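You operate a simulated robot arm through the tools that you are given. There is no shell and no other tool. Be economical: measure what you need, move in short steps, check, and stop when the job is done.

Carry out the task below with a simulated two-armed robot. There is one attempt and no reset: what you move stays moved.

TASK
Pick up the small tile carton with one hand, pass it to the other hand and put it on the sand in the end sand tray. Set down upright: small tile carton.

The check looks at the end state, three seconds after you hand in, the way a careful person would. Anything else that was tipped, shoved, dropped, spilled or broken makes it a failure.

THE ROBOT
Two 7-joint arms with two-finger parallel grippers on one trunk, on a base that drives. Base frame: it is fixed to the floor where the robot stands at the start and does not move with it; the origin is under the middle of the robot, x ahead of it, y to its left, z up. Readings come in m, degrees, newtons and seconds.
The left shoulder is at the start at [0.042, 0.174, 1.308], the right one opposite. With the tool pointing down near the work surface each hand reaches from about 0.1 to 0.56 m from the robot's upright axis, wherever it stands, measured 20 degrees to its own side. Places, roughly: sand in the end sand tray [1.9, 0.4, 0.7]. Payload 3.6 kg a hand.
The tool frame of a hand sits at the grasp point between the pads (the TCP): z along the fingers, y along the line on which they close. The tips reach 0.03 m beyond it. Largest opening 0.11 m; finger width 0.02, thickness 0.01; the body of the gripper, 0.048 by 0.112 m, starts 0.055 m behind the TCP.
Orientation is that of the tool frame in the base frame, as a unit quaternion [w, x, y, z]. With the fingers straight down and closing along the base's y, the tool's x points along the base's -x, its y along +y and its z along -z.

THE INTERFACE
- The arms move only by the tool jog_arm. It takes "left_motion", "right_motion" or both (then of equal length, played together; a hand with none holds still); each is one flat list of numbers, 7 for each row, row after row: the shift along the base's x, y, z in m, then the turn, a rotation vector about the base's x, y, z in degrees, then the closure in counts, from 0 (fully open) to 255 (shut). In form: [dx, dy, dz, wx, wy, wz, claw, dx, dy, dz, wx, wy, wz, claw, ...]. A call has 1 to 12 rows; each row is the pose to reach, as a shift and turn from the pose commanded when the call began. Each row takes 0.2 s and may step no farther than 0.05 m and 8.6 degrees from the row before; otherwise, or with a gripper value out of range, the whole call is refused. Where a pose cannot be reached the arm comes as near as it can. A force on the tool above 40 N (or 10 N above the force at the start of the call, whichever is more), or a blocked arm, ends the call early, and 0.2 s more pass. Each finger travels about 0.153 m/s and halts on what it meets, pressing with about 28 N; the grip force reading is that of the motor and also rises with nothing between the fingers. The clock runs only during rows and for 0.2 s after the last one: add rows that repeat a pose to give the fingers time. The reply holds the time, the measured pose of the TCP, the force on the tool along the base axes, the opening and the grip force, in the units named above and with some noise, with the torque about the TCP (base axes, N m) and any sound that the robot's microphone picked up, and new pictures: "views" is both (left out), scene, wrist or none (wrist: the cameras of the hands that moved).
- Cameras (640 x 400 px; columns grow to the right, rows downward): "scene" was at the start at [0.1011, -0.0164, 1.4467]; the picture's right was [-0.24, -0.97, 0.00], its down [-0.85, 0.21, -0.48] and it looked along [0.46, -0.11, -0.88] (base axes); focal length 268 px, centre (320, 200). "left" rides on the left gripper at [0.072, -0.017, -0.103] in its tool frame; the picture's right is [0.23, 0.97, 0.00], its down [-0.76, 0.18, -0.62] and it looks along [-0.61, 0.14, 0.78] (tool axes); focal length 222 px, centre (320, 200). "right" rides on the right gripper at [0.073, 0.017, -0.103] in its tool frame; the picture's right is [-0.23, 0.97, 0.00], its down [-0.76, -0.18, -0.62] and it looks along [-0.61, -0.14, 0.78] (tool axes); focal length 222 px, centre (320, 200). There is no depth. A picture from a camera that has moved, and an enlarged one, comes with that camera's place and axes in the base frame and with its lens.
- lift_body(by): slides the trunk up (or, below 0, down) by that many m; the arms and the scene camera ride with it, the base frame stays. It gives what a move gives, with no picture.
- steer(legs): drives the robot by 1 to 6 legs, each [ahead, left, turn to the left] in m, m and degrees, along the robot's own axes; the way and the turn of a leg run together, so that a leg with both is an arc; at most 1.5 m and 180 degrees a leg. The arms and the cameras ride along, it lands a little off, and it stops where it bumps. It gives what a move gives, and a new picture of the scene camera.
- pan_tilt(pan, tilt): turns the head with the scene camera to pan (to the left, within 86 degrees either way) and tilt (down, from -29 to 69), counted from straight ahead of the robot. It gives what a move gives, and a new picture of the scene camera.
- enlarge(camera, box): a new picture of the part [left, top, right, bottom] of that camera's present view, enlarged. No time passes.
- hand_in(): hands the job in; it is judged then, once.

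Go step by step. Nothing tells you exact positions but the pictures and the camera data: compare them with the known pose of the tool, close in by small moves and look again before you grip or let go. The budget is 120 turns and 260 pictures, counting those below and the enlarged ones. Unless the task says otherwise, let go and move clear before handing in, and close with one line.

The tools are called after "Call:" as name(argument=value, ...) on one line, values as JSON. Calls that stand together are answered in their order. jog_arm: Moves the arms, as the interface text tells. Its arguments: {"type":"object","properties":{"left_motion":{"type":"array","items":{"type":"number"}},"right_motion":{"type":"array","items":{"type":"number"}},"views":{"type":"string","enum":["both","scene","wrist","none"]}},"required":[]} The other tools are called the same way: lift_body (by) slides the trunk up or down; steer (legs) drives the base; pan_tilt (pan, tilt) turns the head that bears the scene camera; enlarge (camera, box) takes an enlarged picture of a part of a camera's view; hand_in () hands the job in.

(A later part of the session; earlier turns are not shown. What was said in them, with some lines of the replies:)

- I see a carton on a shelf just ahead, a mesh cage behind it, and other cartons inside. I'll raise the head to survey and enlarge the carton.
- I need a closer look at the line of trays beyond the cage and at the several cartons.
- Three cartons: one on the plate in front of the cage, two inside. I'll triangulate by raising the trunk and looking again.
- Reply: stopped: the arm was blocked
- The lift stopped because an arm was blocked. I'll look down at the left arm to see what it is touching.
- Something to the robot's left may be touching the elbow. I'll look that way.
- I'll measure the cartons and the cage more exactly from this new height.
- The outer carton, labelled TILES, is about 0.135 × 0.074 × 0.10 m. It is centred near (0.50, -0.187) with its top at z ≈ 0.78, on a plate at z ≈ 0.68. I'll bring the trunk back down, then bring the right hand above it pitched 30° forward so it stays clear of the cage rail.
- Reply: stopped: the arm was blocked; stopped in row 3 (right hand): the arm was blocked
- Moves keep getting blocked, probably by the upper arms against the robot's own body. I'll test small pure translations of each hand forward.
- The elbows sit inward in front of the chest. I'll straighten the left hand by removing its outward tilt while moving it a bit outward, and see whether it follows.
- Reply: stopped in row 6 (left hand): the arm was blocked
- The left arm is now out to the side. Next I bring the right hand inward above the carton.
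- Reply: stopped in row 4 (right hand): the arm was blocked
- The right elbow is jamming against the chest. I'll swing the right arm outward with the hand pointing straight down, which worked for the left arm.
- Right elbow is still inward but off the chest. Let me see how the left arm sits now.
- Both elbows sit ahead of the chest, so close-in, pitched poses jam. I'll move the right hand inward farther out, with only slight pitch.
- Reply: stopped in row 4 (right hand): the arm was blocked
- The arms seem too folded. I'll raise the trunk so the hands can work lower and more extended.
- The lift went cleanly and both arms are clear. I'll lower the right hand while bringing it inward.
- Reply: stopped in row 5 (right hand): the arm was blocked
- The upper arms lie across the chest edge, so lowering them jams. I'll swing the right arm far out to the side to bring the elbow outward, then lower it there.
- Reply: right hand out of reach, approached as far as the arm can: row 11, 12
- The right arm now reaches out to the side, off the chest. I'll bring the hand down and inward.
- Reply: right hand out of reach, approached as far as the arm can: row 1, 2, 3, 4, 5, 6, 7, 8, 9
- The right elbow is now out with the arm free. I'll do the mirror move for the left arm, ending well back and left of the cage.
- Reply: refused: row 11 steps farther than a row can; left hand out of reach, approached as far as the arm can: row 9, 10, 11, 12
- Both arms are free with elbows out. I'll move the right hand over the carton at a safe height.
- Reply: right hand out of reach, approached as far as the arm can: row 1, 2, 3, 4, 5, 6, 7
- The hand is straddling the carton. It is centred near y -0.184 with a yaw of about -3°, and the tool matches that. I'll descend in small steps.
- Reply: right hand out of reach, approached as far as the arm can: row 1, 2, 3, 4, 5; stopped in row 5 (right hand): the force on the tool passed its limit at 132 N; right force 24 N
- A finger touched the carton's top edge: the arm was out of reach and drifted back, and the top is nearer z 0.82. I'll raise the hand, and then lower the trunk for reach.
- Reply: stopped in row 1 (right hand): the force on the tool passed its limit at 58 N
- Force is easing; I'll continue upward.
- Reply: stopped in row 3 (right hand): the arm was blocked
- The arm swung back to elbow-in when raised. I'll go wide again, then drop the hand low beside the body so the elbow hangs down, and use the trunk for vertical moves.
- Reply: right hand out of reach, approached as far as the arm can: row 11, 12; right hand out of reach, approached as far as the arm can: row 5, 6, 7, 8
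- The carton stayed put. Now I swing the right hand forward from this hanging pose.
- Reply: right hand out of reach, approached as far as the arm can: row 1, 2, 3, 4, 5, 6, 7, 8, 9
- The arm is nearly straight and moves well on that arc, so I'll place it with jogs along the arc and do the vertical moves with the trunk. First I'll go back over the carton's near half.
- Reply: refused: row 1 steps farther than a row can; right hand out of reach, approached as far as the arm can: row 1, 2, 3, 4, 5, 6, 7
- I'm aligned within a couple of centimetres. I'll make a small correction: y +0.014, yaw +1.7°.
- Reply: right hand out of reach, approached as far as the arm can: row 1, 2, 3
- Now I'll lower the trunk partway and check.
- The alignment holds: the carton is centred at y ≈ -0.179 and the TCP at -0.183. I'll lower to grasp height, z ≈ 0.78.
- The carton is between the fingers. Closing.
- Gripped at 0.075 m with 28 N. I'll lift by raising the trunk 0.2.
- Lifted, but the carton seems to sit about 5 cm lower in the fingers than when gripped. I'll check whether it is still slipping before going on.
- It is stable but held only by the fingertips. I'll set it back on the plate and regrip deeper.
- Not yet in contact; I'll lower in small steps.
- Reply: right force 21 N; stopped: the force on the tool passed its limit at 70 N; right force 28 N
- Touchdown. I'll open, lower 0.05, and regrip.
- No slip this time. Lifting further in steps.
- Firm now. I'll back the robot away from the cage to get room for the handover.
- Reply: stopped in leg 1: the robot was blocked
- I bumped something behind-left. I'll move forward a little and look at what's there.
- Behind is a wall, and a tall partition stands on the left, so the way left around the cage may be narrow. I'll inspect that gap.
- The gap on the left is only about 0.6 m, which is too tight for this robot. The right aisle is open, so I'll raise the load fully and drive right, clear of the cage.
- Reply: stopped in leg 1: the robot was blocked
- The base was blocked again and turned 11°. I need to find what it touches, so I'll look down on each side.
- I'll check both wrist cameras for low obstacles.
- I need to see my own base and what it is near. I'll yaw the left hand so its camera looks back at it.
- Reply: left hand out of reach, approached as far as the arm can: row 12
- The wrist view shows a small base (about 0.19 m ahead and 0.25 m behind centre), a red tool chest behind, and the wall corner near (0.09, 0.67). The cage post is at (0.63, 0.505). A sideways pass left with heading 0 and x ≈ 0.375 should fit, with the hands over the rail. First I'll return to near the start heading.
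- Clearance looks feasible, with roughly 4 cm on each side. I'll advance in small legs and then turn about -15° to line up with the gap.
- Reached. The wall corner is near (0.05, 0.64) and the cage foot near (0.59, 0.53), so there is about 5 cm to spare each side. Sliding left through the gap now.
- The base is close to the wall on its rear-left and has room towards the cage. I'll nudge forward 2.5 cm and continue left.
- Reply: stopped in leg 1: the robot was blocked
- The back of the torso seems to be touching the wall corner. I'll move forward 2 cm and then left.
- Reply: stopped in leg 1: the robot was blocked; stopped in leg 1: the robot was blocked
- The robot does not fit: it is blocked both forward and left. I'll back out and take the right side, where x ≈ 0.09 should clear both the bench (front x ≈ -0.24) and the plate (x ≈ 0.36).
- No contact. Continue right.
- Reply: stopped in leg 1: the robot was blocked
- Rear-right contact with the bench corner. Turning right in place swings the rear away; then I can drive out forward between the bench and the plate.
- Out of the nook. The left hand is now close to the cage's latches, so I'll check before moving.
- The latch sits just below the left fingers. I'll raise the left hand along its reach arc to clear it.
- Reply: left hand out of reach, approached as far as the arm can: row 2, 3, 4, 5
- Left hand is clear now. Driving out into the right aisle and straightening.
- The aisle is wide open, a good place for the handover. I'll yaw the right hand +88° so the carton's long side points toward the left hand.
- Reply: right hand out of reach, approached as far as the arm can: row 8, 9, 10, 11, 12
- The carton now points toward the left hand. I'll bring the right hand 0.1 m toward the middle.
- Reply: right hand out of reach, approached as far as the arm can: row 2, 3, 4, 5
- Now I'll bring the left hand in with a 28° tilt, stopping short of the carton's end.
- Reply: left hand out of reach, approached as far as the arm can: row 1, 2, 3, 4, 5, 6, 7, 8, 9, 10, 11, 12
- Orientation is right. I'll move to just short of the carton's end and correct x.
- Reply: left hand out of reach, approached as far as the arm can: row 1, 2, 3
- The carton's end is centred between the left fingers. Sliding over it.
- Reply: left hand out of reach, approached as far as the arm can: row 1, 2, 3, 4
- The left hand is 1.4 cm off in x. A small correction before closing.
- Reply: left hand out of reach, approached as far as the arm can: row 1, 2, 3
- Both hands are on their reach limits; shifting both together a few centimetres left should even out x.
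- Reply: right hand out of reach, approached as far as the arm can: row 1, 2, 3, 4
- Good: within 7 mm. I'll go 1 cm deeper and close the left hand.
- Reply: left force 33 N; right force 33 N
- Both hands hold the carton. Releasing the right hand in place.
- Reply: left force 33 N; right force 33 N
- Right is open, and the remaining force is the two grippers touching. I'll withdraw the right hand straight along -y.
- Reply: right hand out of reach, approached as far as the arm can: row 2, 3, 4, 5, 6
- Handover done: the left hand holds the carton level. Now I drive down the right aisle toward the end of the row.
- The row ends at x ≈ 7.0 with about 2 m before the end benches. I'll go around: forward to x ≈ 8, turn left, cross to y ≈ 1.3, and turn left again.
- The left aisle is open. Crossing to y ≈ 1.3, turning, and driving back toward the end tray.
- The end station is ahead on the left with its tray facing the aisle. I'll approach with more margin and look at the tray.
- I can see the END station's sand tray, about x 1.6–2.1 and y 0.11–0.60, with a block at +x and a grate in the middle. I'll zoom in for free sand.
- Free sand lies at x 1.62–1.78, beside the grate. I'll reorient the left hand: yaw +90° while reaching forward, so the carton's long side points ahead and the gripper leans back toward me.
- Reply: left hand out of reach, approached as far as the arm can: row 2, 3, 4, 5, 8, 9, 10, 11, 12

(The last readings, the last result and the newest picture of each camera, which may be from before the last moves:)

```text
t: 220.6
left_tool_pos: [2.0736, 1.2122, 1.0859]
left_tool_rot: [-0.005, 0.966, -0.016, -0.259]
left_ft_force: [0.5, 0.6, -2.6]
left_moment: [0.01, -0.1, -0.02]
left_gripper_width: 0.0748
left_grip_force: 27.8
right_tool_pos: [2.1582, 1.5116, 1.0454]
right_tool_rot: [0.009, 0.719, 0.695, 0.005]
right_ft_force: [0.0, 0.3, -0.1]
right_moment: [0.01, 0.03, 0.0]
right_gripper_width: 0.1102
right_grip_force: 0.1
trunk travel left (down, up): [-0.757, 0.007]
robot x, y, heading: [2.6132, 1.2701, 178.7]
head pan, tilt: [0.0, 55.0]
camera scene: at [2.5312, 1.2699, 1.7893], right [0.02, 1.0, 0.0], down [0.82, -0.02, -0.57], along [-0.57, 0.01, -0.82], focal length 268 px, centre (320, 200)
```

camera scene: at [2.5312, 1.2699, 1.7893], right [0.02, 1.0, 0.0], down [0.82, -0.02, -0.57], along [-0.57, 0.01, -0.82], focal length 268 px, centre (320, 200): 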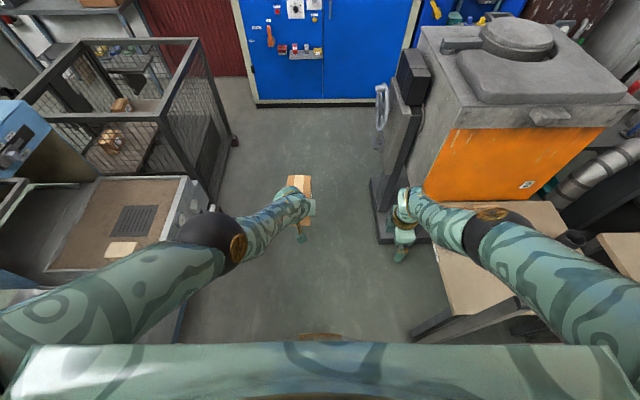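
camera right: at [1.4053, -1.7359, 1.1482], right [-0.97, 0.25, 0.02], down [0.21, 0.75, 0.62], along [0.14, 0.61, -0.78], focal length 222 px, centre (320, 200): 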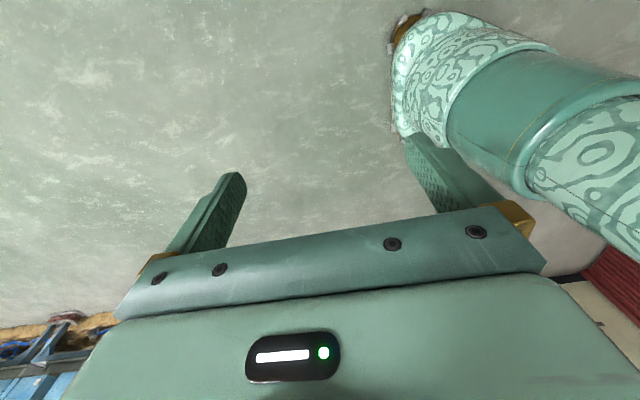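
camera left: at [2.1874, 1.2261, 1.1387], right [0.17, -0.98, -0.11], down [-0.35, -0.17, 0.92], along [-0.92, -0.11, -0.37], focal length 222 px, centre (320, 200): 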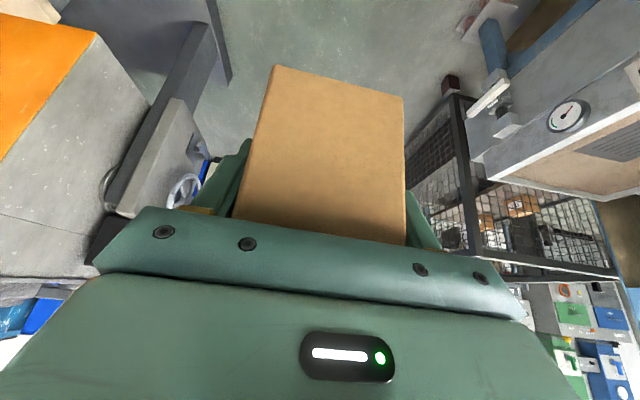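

Orientation is as wanted. I'll turn left 90° here, in the open part, to face the trays.

Call:
steer(legs=[[0, 0, 91.3]])

Call:
jog_arm(right_motion=[-0.04, 0.01, 0, 0, 0, 0, 0, -0.08, 0.02, 0, 0, 0, 0, 0, -0.12, 0.035, 0, 0, 0, 0, 0, -0.16, 0.05, 0.0, 0, 0, 0, 0, -0.2, 0.07, 0.0, 0, 0, 0, 0, -0.24, 0.09, 0.01, 0, 0, 0, 0, -0.27, 0.12, 0.01, 0, 0, 0, 0, -0.3, 0.15, 0.02, 0, 0, 0, 0, -0.33, 0.18, 0.02, 0, 0, 0, 0, -0.33, 0.18, 0.02, 0, 0, 0, 0], views="scene")

```text
t: 224.8
left_tool_pos: [2.6876, 0.7308, 1.0862]
left_tool_rot: [0.183, 0.684, 0.682, -0.183]
left_ft_force: [0.1, 0.1, -3.0]
left_moment: [0.08, -0.01, 0.0]
left_gripper_width: 0.0749
left_grip_force: 27.8
right_tool_pos: [2.3876, 0.8078, 1.0463]
right_tool_rot: [0.001, 0.002, 1.0, 0.009]
right_ft_force: [0.7, 0.1, 0.2]
right_moment: [0.03, 0.0, 0.0]
right_gripper_width: 0.1099
right_grip_force: 0.1
trunk travel left (down, up): [-0.757, 0.007]
robot x, y, heading: [2.617, 1.2689, -89.3]
head pan, tilt: [0.0, 55.0]
camera scene: at [2.6149, 1.1857, 1.7893], right [-1.0, -0.01, 0.0], down [-0.01, 0.82, -0.57], along [0.01, -0.57, -0.82], focal length 268 px, centre (320, 200)
```

scene: 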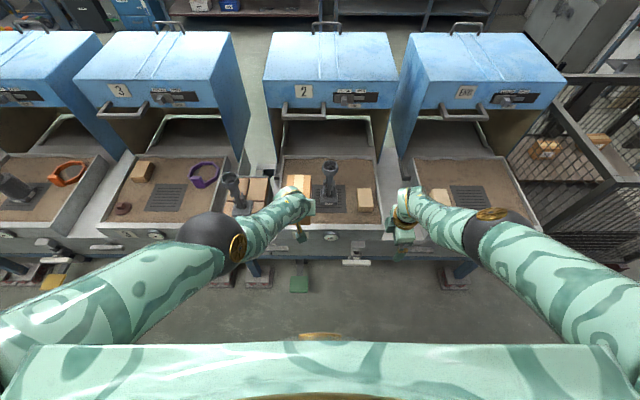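

```text
t: 227.1
left_tool_pos: [2.6879, 0.7303, 1.0873]
left_tool_rot: [0.183, 0.684, 0.682, -0.184]
left_ft_force: [0.0, 0.3, -3.3]
left_moment: [0.09, -0.01, 0.02]
left_gripper_width: 0.075
left_grip_force: 27.5
right_tool_pos: [2.036, 0.9714, 1.0417]
right_tool_rot: [0.002, 0.002, 1.0, 0.008]
right_ft_force: [0.0, -0.4, 0.4]
right_moment: [0.04, -0.02, 0.04]
right_gripper_width: 0.11
right_grip_force: 0.1
right hand out of reach, approached as far as the arm can: row 1, 2, 3, 4, 5, 6, 7, 8, 9, 10
trunk travel left (down, up): [-0.757, 0.007]
robot x, y, heading: [2.6184, 1.2667, -89.4]
head pan, tilt: [0.0, 55.0]
camera scene: at [2.6154, 1.1852, 1.7893], right [-1.0, -0.01, 0.0], down [-0.01, 0.82, -0.57], along [0.01, -0.57, -0.82], focal length 268 px, centre (320, 200)
```

scene: 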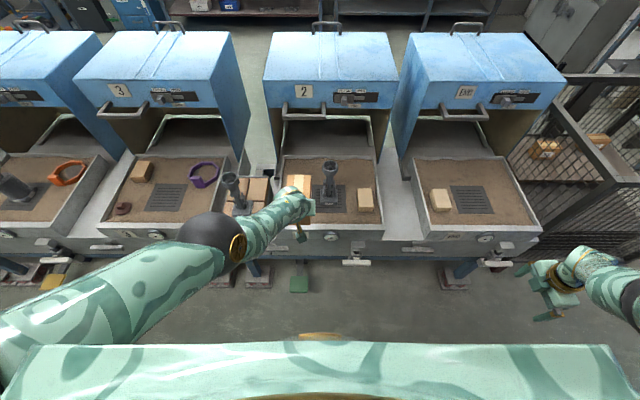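

Clear view of the END tray. I'll slide right to line up with the free sand and check before moving in.

Call:
steer(legs=[[0, -0.5, -0.6], [0, -0.49, 0]])

```text
t: 232.5
left_tool_pos: [1.6868, 0.7345, 1.0855]
left_tool_rot: [0.18, 0.691, 0.675, -0.185]
left_ft_force: [0.6, -0.5, -2.6]
left_moment: [0.1, 0.01, 0.0]
left_gripper_width: 0.0749
left_grip_force: 27.9
right_tool_pos: [1.0389, 0.988, 1.0419]
right_tool_rot: [0.001, 0.013, 1.0, 0.008]
right_ft_force: [-0.7, -0.5, 0.0]
right_moment: [-0.01, -0.03, -0.01]
right_gripper_width: 0.1104
right_grip_force: 0.0
trunk travel left (down, up): [-0.757, 0.007]
robot x, y, heading: [1.6274, 1.2736, -90.9]
head pan, tilt: [0.0, 55.0]
camera scene: at [1.6236, 1.19, 1.7893], right [-1.0, 0.01, 0.0], down [0.01, 0.82, -0.57], along [-0.01, -0.57, -0.82], focal length 268 px, centre (320, 200)
```

scene: 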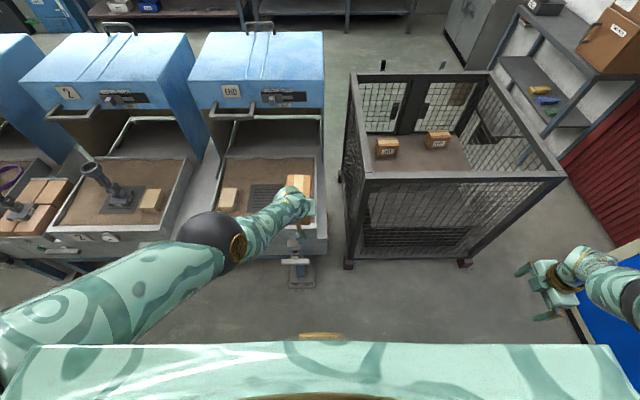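

Lined up within 2 cm. Moving forward over the tray with the load still high.

Call:
steer(legs=[[0.26, 0.012, 0.9]])

Call:
pan_tilt(pan=10, tilt=66)

Call:
enlarge(camera="left", box=[0, 0, 640, 400])

```text
t: 234.4
left_tool_pos: [1.7042, 0.4751, 1.0861]
left_tool_rot: [0.183, 0.685, 0.681, -0.183]
left_ft_force: [0.1, 0.8, -2.3]
left_moment: [0.08, 0.0, -0.01]
left_gripper_width: 0.0748
left_grip_force: 27.6
right_tool_pos: [1.0544, 0.7192, 1.041]
right_tool_rot: [0.002, 0.005, 1.0, 0.009]
right_ft_force: [-0.2, -0.8, -0.2]
right_moment: [0.0, 0.02, 0.0]
right_gripper_width: 0.1099
right_grip_force: 0.0
trunk travel left (down, up): [-0.757, 0.007]
robot x, y, heading: [1.637, 1.0155, -89.7]
head pan, tilt: [0.0, 55.0]
camera scene: at [1.6345, 0.9305, 1.7894], right [-1.0, 0.0, 0.0], down [0.0, 0.82, -0.57], along [0.0, -0.57, -0.82], focal length 268 px, centre (320, 200)
```

scene: 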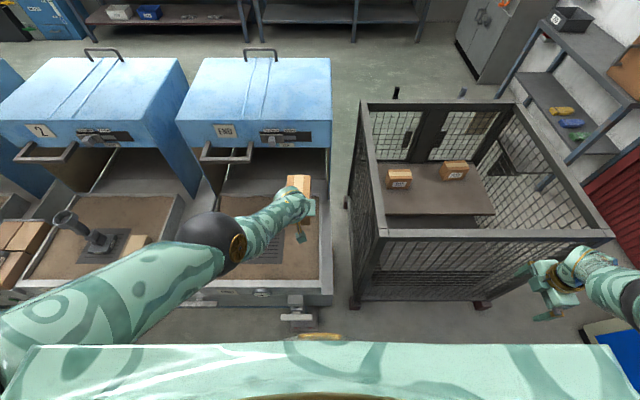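

```text
t: 235.1
left_tool_pos: [1.705, 0.4734, 1.0852]
left_tool_rot: [0.182, 0.686, 0.68, -0.182]
left_ft_force: [-0.1, 0.0, -2.8]
left_moment: [0.09, -0.03, -0.01]
left_gripper_width: 0.0751
left_grip_force: 27.9
right_tool_pos: [1.0549, 0.7202, 1.0415]
right_tool_rot: [0.003, 0.006, 1.0, 0.008]
right_ft_force: [0.2, 0.1, 1.3]
right_moment: [0.0, 0.01, 0.02]
right_gripper_width: 0.11
right_grip_force: 0.1
trunk travel left (down, up): [-0.757, 0.007]
robot x, y, heading: [1.6365, 1.0128, -89.8]
head pan, tilt: [10.0, 66.0]
camera scene: at [1.6449, 0.9418, 1.7767], right [-0.98, -0.18, 0.0], down [-0.16, 0.9, -0.41], along [0.07, -0.4, -0.91], focal length 268 px, centre (320, 200)
```

scene: 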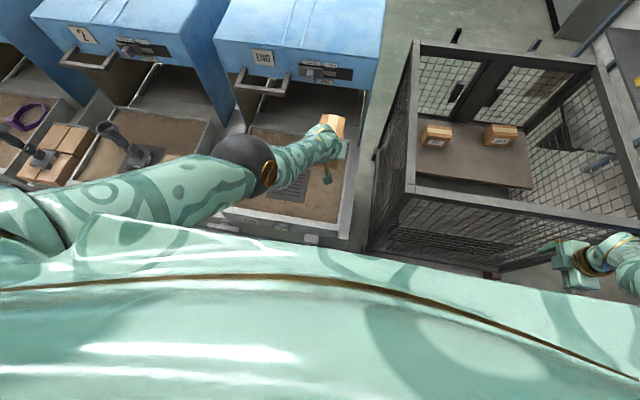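

```text
1.00 times, centred on (320, 200) of left (not enlarged: the box is as wide or as high as the picture)
camera zoom: at [1.6876, 0.5894, 1.1386], right [0.98, 0.19, -0.11], down [0.17, -0.35, 0.92], along [0.13, -0.92, -0.38], focal length 222 px, centre (320, 200)
```

zoom: 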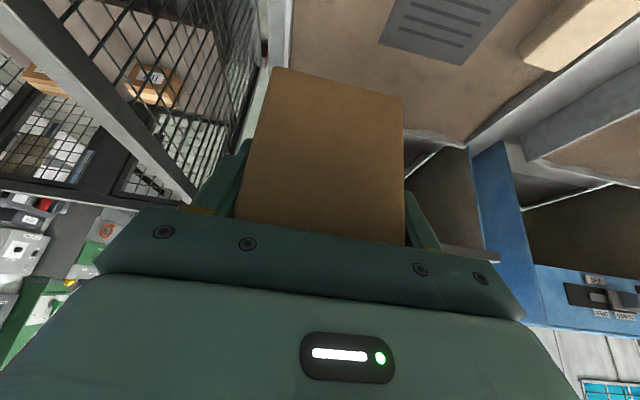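

The carton is over free sand: the rim's inner edge is at x ≈ 1.636, the grate edge at ≈ 1.795, and the TCP at 1.705. Lowering by trunk in steps.

Call:
steer(legs=[[0, 0.008, 0]])

Call:
lift_body(by=-0.25)

Call:
enlarge(camera="left", box=[0, 0, 640, 400])

Call:
pan_tilt(pan=0, tilt=60)

```text
t: 235.8
left_tool_pos: [1.7091, 0.4738, 1.086]
left_tool_rot: [0.184, 0.686, 0.679, -0.183]
left_ft_force: [-0.6, -0.2, -3.6]
left_moment: [0.1, -0.02, 0.0]
left_gripper_width: 0.0748
left_grip_force: 27.9
right_tool_pos: [1.0596, 0.7188, 1.0387]
right_tool_rot: [0.004, 0.006, 1.0, 0.009]
right_ft_force: [0.3, 0.1, 0.0]
right_moment: [-0.02, -0.01, 0.03]
right_gripper_width: 0.1101
right_grip_force: 0.1
trunk travel left (down, up): [-0.757, 0.007]
robot x, y, heading: [1.6434, 1.0115, -89.9]
head pan, tilt: [10.0, 66.0]
camera scene: at [1.6496, 0.9428, 1.7767], right [-0.98, -0.18, 0.0], down [-0.16, 0.9, -0.41], along [0.07, -0.4, -0.91], focal length 268 px, centre (320, 200)
```

scene: 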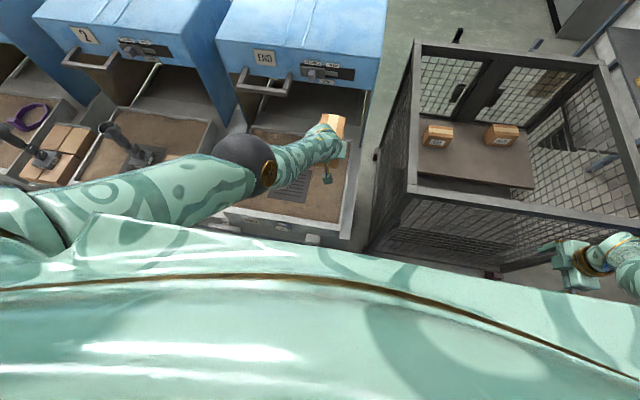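

```text
t: 238.4
left_tool_pos: [1.7126, 0.4782, 0.8268]
left_tool_rot: [0.178, 0.687, 0.682, -0.178]
left_ft_force: [0.4, 0.0, -1.9]
left_moment: [0.05, -0.02, -0.03]
left_gripper_width: 0.075
left_grip_force: 28.2
right_tool_pos: [1.0614, 0.7225, 0.787]
right_tool_rot: [0.002, 0.006, 1.0, 0.018]
right_ft_force: [1.1, -0.7, -0.4]
right_moment: [0.02, 0.02, -0.03]
right_gripper_width: 0.1102
right_grip_force: 0.0
trunk travel left (down, up): [-0.507, 0.257]
robot x, y, heading: [1.6453, 1.0152, -90.0]
head pan, tilt: [10.0, 66.0]
```

```text
1.00 times, centred on (320, 200) of left (not enlarged: the box is as wide or as high as the picture)
camera zoom: at [1.6947, 0.5916, 0.8819], right [0.98, 0.19, -0.11], down [0.17, -0.36, 0.91], along [0.13, -0.91, -0.39], focal length 222 px, centre (320, 200)
```

zoom: 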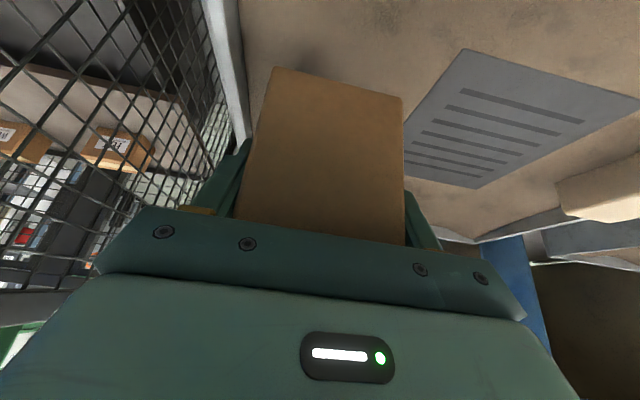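

```text
t: 239.1
left_tool_pos: [1.7123, 0.4762, 0.8265]
left_tool_rot: [0.177, 0.687, 0.682, -0.177]
left_ft_force: [0.8, 0.2, -2.3]
left_moment: [0.11, 0.02, 0.03]
left_gripper_width: 0.075
left_grip_force: 28.0
right_tool_pos: [1.0611, 0.7228, 0.7837]
right_tool_rot: [0.004, 0.006, 1.0, 0.018]
right_ft_force: [-0.1, 0.1, -0.2]
right_moment: [-0.02, -0.02, 0.0]
right_gripper_width: 0.1099
right_grip_force: 0.1
trunk travel left (down, up): [-0.507, 0.257]
robot x, y, heading: [1.6402, 1.0141, -89.8]
head pan, tilt: [0.0, 60.0]
camera scene: at [1.6426, 0.9226, 1.533], right [-1.0, 0.0, 0.0], down [0.0, 0.87, -0.5], along [0.0, -0.5, -0.87], focal length 268 px, centre (320, 200)
```

scene: 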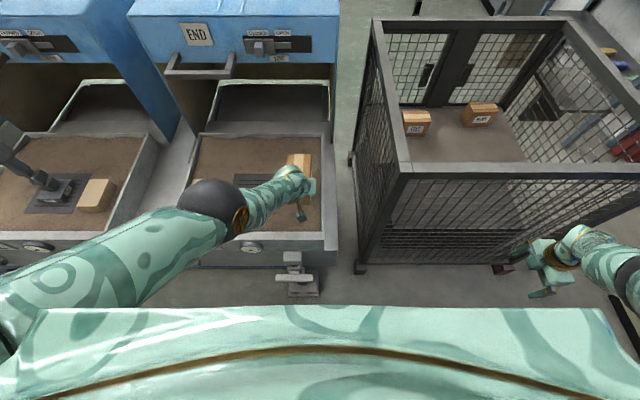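

Position is good: the carton clears both the rim and the grate. Continue lowering gently.

Call:
lift_body(by=-0.045)

Call:
lift_body(by=-0.012)

Call:
enlarge(camera="left", box=[0, 0, 640, 400])

```text
t: 240.0
left_tool_pos: [1.7114, 0.4782, 0.7759]
left_tool_rot: [0.172, 0.689, 0.683, -0.173]
left_ft_force: [0.4, 1.0, -1.8]
left_moment: [0.09, -0.02, 0.0]
left_gripper_width: 0.0751
left_grip_force: 27.7
right_tool_pos: [1.0606, 0.7232, 0.7379]
right_tool_rot: [0.003, 0.006, 1.0, 0.021]
right_ft_force: [0.6, -0.4, 0.7]
right_moment: [0.01, -0.02, 0.04]
right_gripper_width: 0.1098
right_grip_force: 0.1
trunk travel left (down, up): [-0.462, 0.302]
robot x, y, heading: [1.6386, 1.0145, -89.8]
head pan, tilt: [0.0, 60.0]
```

```text
t: 240.5
left_tool_pos: [1.7087, 0.4753, 0.767]
left_tool_rot: [0.176, 0.688, 0.682, -0.176]
left_ft_force: [1.9, 10.9, 18.9]
left_moment: [0.49, 0.2, -0.13]
left_gripper_width: 0.075
left_grip_force: 28.1
right_tool_pos: [1.061, 0.7239, 0.7259]
right_tool_rot: [0.005, 0.005, 1.0, 0.022]
right_ft_force: [-0.4, -0.2, -0.4]
right_moment: [-0.01, 0.01, -0.03]
right_gripper_width: 0.1098
right_grip_force: 0.1
trunk travel left (down, up): [-0.45, 0.313]
robot x, y, heading: [1.6424, 1.0131, -89.9]
head pan, tilt: [0.0, 60.0]
stopped: the force on the tool passed its limit at 46 N (the readings are from after the stop); the commanded pose is now the measured one
```

```text
1.00 times, centred on (320, 200) of left (not enlarged: the box is as wide or as high as the picture)
camera zoom: at [1.6931, 0.5903, 0.8224], right [0.98, 0.19, -0.11], down [0.17, -0.37, 0.91], along [0.13, -0.91, -0.39], focal length 222 px, centre (320, 200)
```

zoom: 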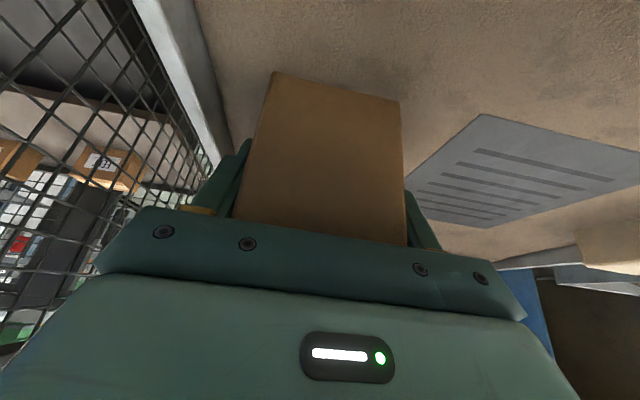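

Touchdown on the sand with a 19 N reaction. Opening the left hand gradually.

Call:
jog_arm(left_motion=[0, 0, 0, 0, 0, 0, 140, 0, 0, 0, 0, 0, 0, 60, 0, 0, 0, 0, 0, 0, 10, 0, 0, 0, 0, 0, 0, 0, 0, 0, 0, 0, 0, 0, 0], views="wrist")

```text
t: 241.7
left_tool_pos: [1.7099, 0.4757, 0.7669]
left_tool_rot: [0.175, 0.689, 0.681, -0.176]
left_ft_force: [0.0, 3.1, 20.4]
left_moment: [0.4, 0.11, -0.07]
left_gripper_width: 0.1102
left_grip_force: 0.1
right_tool_pos: [1.0595, 0.7243, 0.7258]
right_tool_rot: [0.004, 0.005, 1.0, 0.021]
right_ft_force: [0.4, 0.4, -0.7]
right_moment: [0.02, 0.01, 0.04]
right_gripper_width: 0.1099
right_grip_force: 0.1
trunk travel left (down, up): [-0.45, 0.313]
robot x, y, heading: [1.6421, 1.0151, -89.8]
head pan, tilt: [0.0, 60.0]
camera left: at [1.6931, 0.5905, 0.8221], right [0.98, 0.19, -0.11], down [0.17, -0.37, 0.91], along [0.13, -0.91, -0.39], focal length 222 px, centre (320, 200)
```

left: 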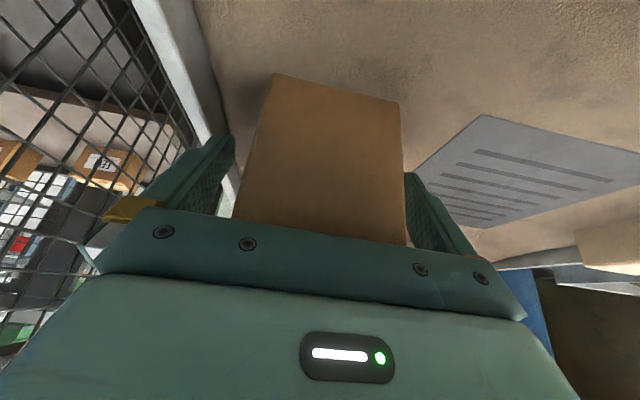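

Fingers are open and the carton stayed put. Raising the trunk slowly to come off it.

Call:
lift_body(by=0.03)

Call:
enlarge(camera="left", box=[0, 0, 640, 400])

```text
t: 242.5
left_tool_pos: [1.7117, 0.4753, 0.7949]
left_tool_rot: [0.174, 0.689, 0.682, -0.174]
left_ft_force: [0.7, 0.2, -0.9]
left_moment: [0.02, 0.03, 0.04]
left_gripper_width: 0.11
left_grip_force: 0.0
right_tool_pos: [1.061, 0.7241, 0.756]
right_tool_rot: [0.004, 0.005, 1.0, 0.023]
right_ft_force: [-0.2, -0.3, -0.8]
right_moment: [0.02, 0.03, 0.03]
right_gripper_width: 0.11
right_grip_force: 0.1
trunk travel left (down, up): [-0.48, 0.283]
robot x, y, heading: [1.6434, 1.0124, -89.9]
head pan, tilt: [0.0, 60.0]
```

```text
1.00 times, centred on (320, 200) of left (not enlarged: the box is as wide or as high as the picture)
camera zoom: at [1.6943, 0.5904, 0.851], right [0.98, 0.19, -0.11], down [0.17, -0.37, 0.91], along [0.13, -0.91, -0.4], focal length 222 px, centre (320, 200)
```

zoom: 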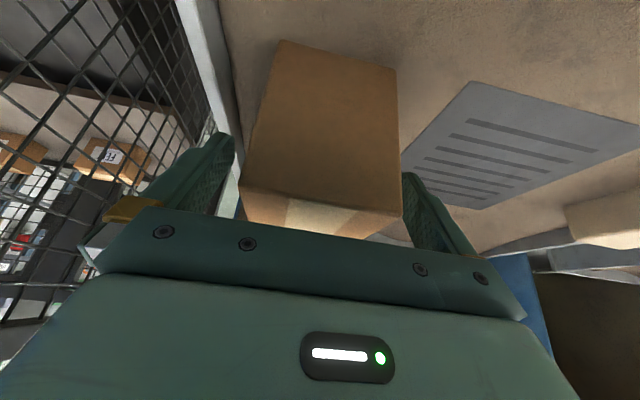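

The carton stands on the sand, free of the hand. I'll rise clear and then back away.

Call:
lift_body(by=0.2)

Call:
steer(legs=[[-0.2, 0, 0]])

Call:
enlarge(camera="scene", box=[160, 60, 380, 220])

```text
t: 244.7
left_tool_pos: [1.7122, 0.4709, 1.0126]
left_tool_rot: [0.184, 0.686, 0.68, -0.185]
left_ft_force: [-0.4, 0.6, -0.7]
left_moment: [0.0, 0.03, 0.03]
left_gripper_width: 0.11
left_grip_force: 0.1
right_tool_pos: [1.062, 0.7184, 0.9631]
right_tool_rot: [0.005, 0.005, 1.0, 0.01]
right_ft_force: [0.6, -0.4, -0.1]
right_moment: [0.01, 0.02, -0.02]
right_gripper_width: 0.1099
right_grip_force: 0.1
trunk travel left (down, up): [-0.68, 0.083]
robot x, y, heading: [1.6398, 1.0126, -89.9]
head pan, tilt: [0.0, 60.0]
```

```text
t: 246.2
left_tool_pos: [1.7105, 0.6702, 1.0124]
left_tool_rot: [0.185, 0.686, 0.679, -0.185]
left_ft_force: [-0.8, 0.7, -0.4]
left_moment: [0.02, 0.02, 0.01]
left_gripper_width: 0.11
left_grip_force: 0.0
right_tool_pos: [1.0604, 0.9184, 0.9636]
right_tool_rot: [0.004, 0.006, 1.0, 0.009]
right_ft_force: [-1.1, -1.0, 0.3]
right_moment: [0.03, -0.01, 0.0]
right_gripper_width: 0.11
right_grip_force: 0.0
trunk travel left (down, up): [-0.68, 0.083]
robot x, y, heading: [1.6436, 1.2113, -89.8]
head pan, tilt: [0.0, 60.0]
camera scene: at [1.642, 1.1333, 1.707], right [-1.0, 0.0, 0.0], down [0.0, 0.87, -0.5], along [0.0, -0.5, -0.87], focal length 268 px, centre (320, 200)
```

scene: 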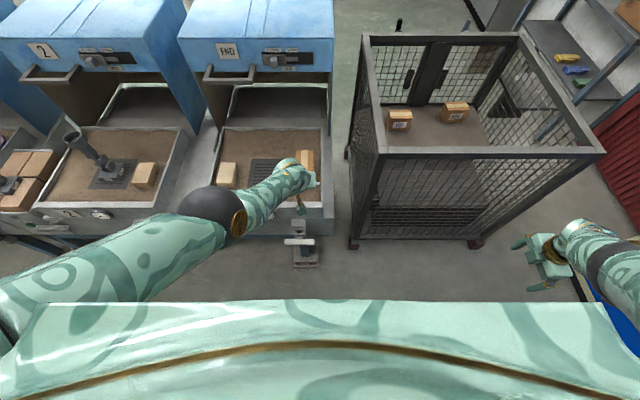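

```text
2.50 times, centred on (270, 140) of scene
camera zoom: at [1.642, 1.1333, 1.707], right [-1.0, 0.0, 0.0], down [0.0, 0.87, -0.5], along [0.0, -0.5, -0.87], focal length 669 px, centre (445, 350)
```

zoom: 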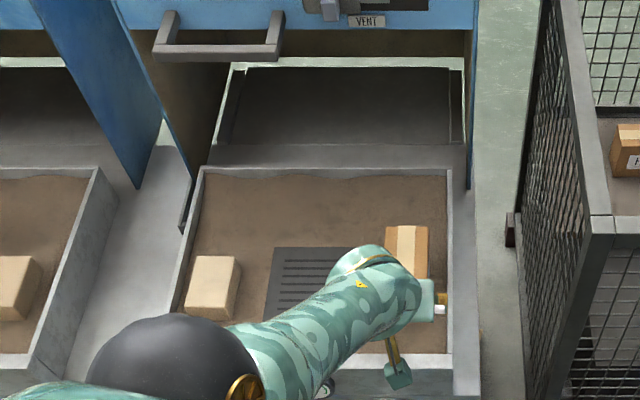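

The carton sits on the sand, right of the grate. One last check with the wrist camera.

Call:
enlarge(camera="left", box=[0, 0, 640, 400])

```text
1.00 times, centred on (320, 200) of left (not enlarged: the box is as wide or as high as the picture)
camera zoom: at [1.6942, 0.7859, 1.0647], right [0.98, 0.19, -0.11], down [0.17, -0.35, 0.92], along [0.13, -0.92, -0.37], focal length 222 px, centre (320, 200)
```

zoom: 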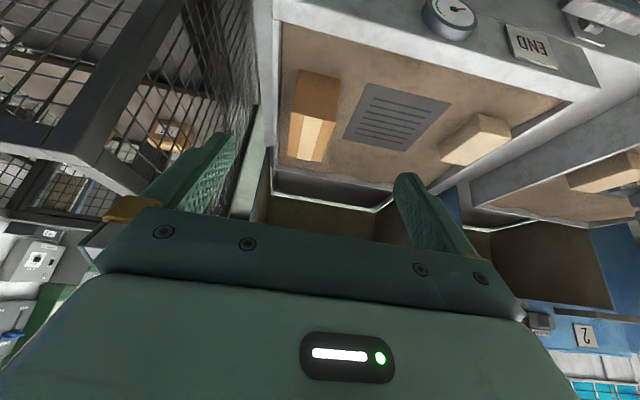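

The carton stands upright on the sand in the END tray, clear of the grate, the block and the rim, and both hands are clear. Handing in.

Call:
hand_in()

```text
The job is handed in.
```

The small tile carton is standing upright on the sand in the end tray: I picked it up with the right hand, passed it to the left, set it down and moved clear, but the base bumped a tool chest, a bench, the wall and probably the cage on the way, and nothing I could see had moved or fallen.
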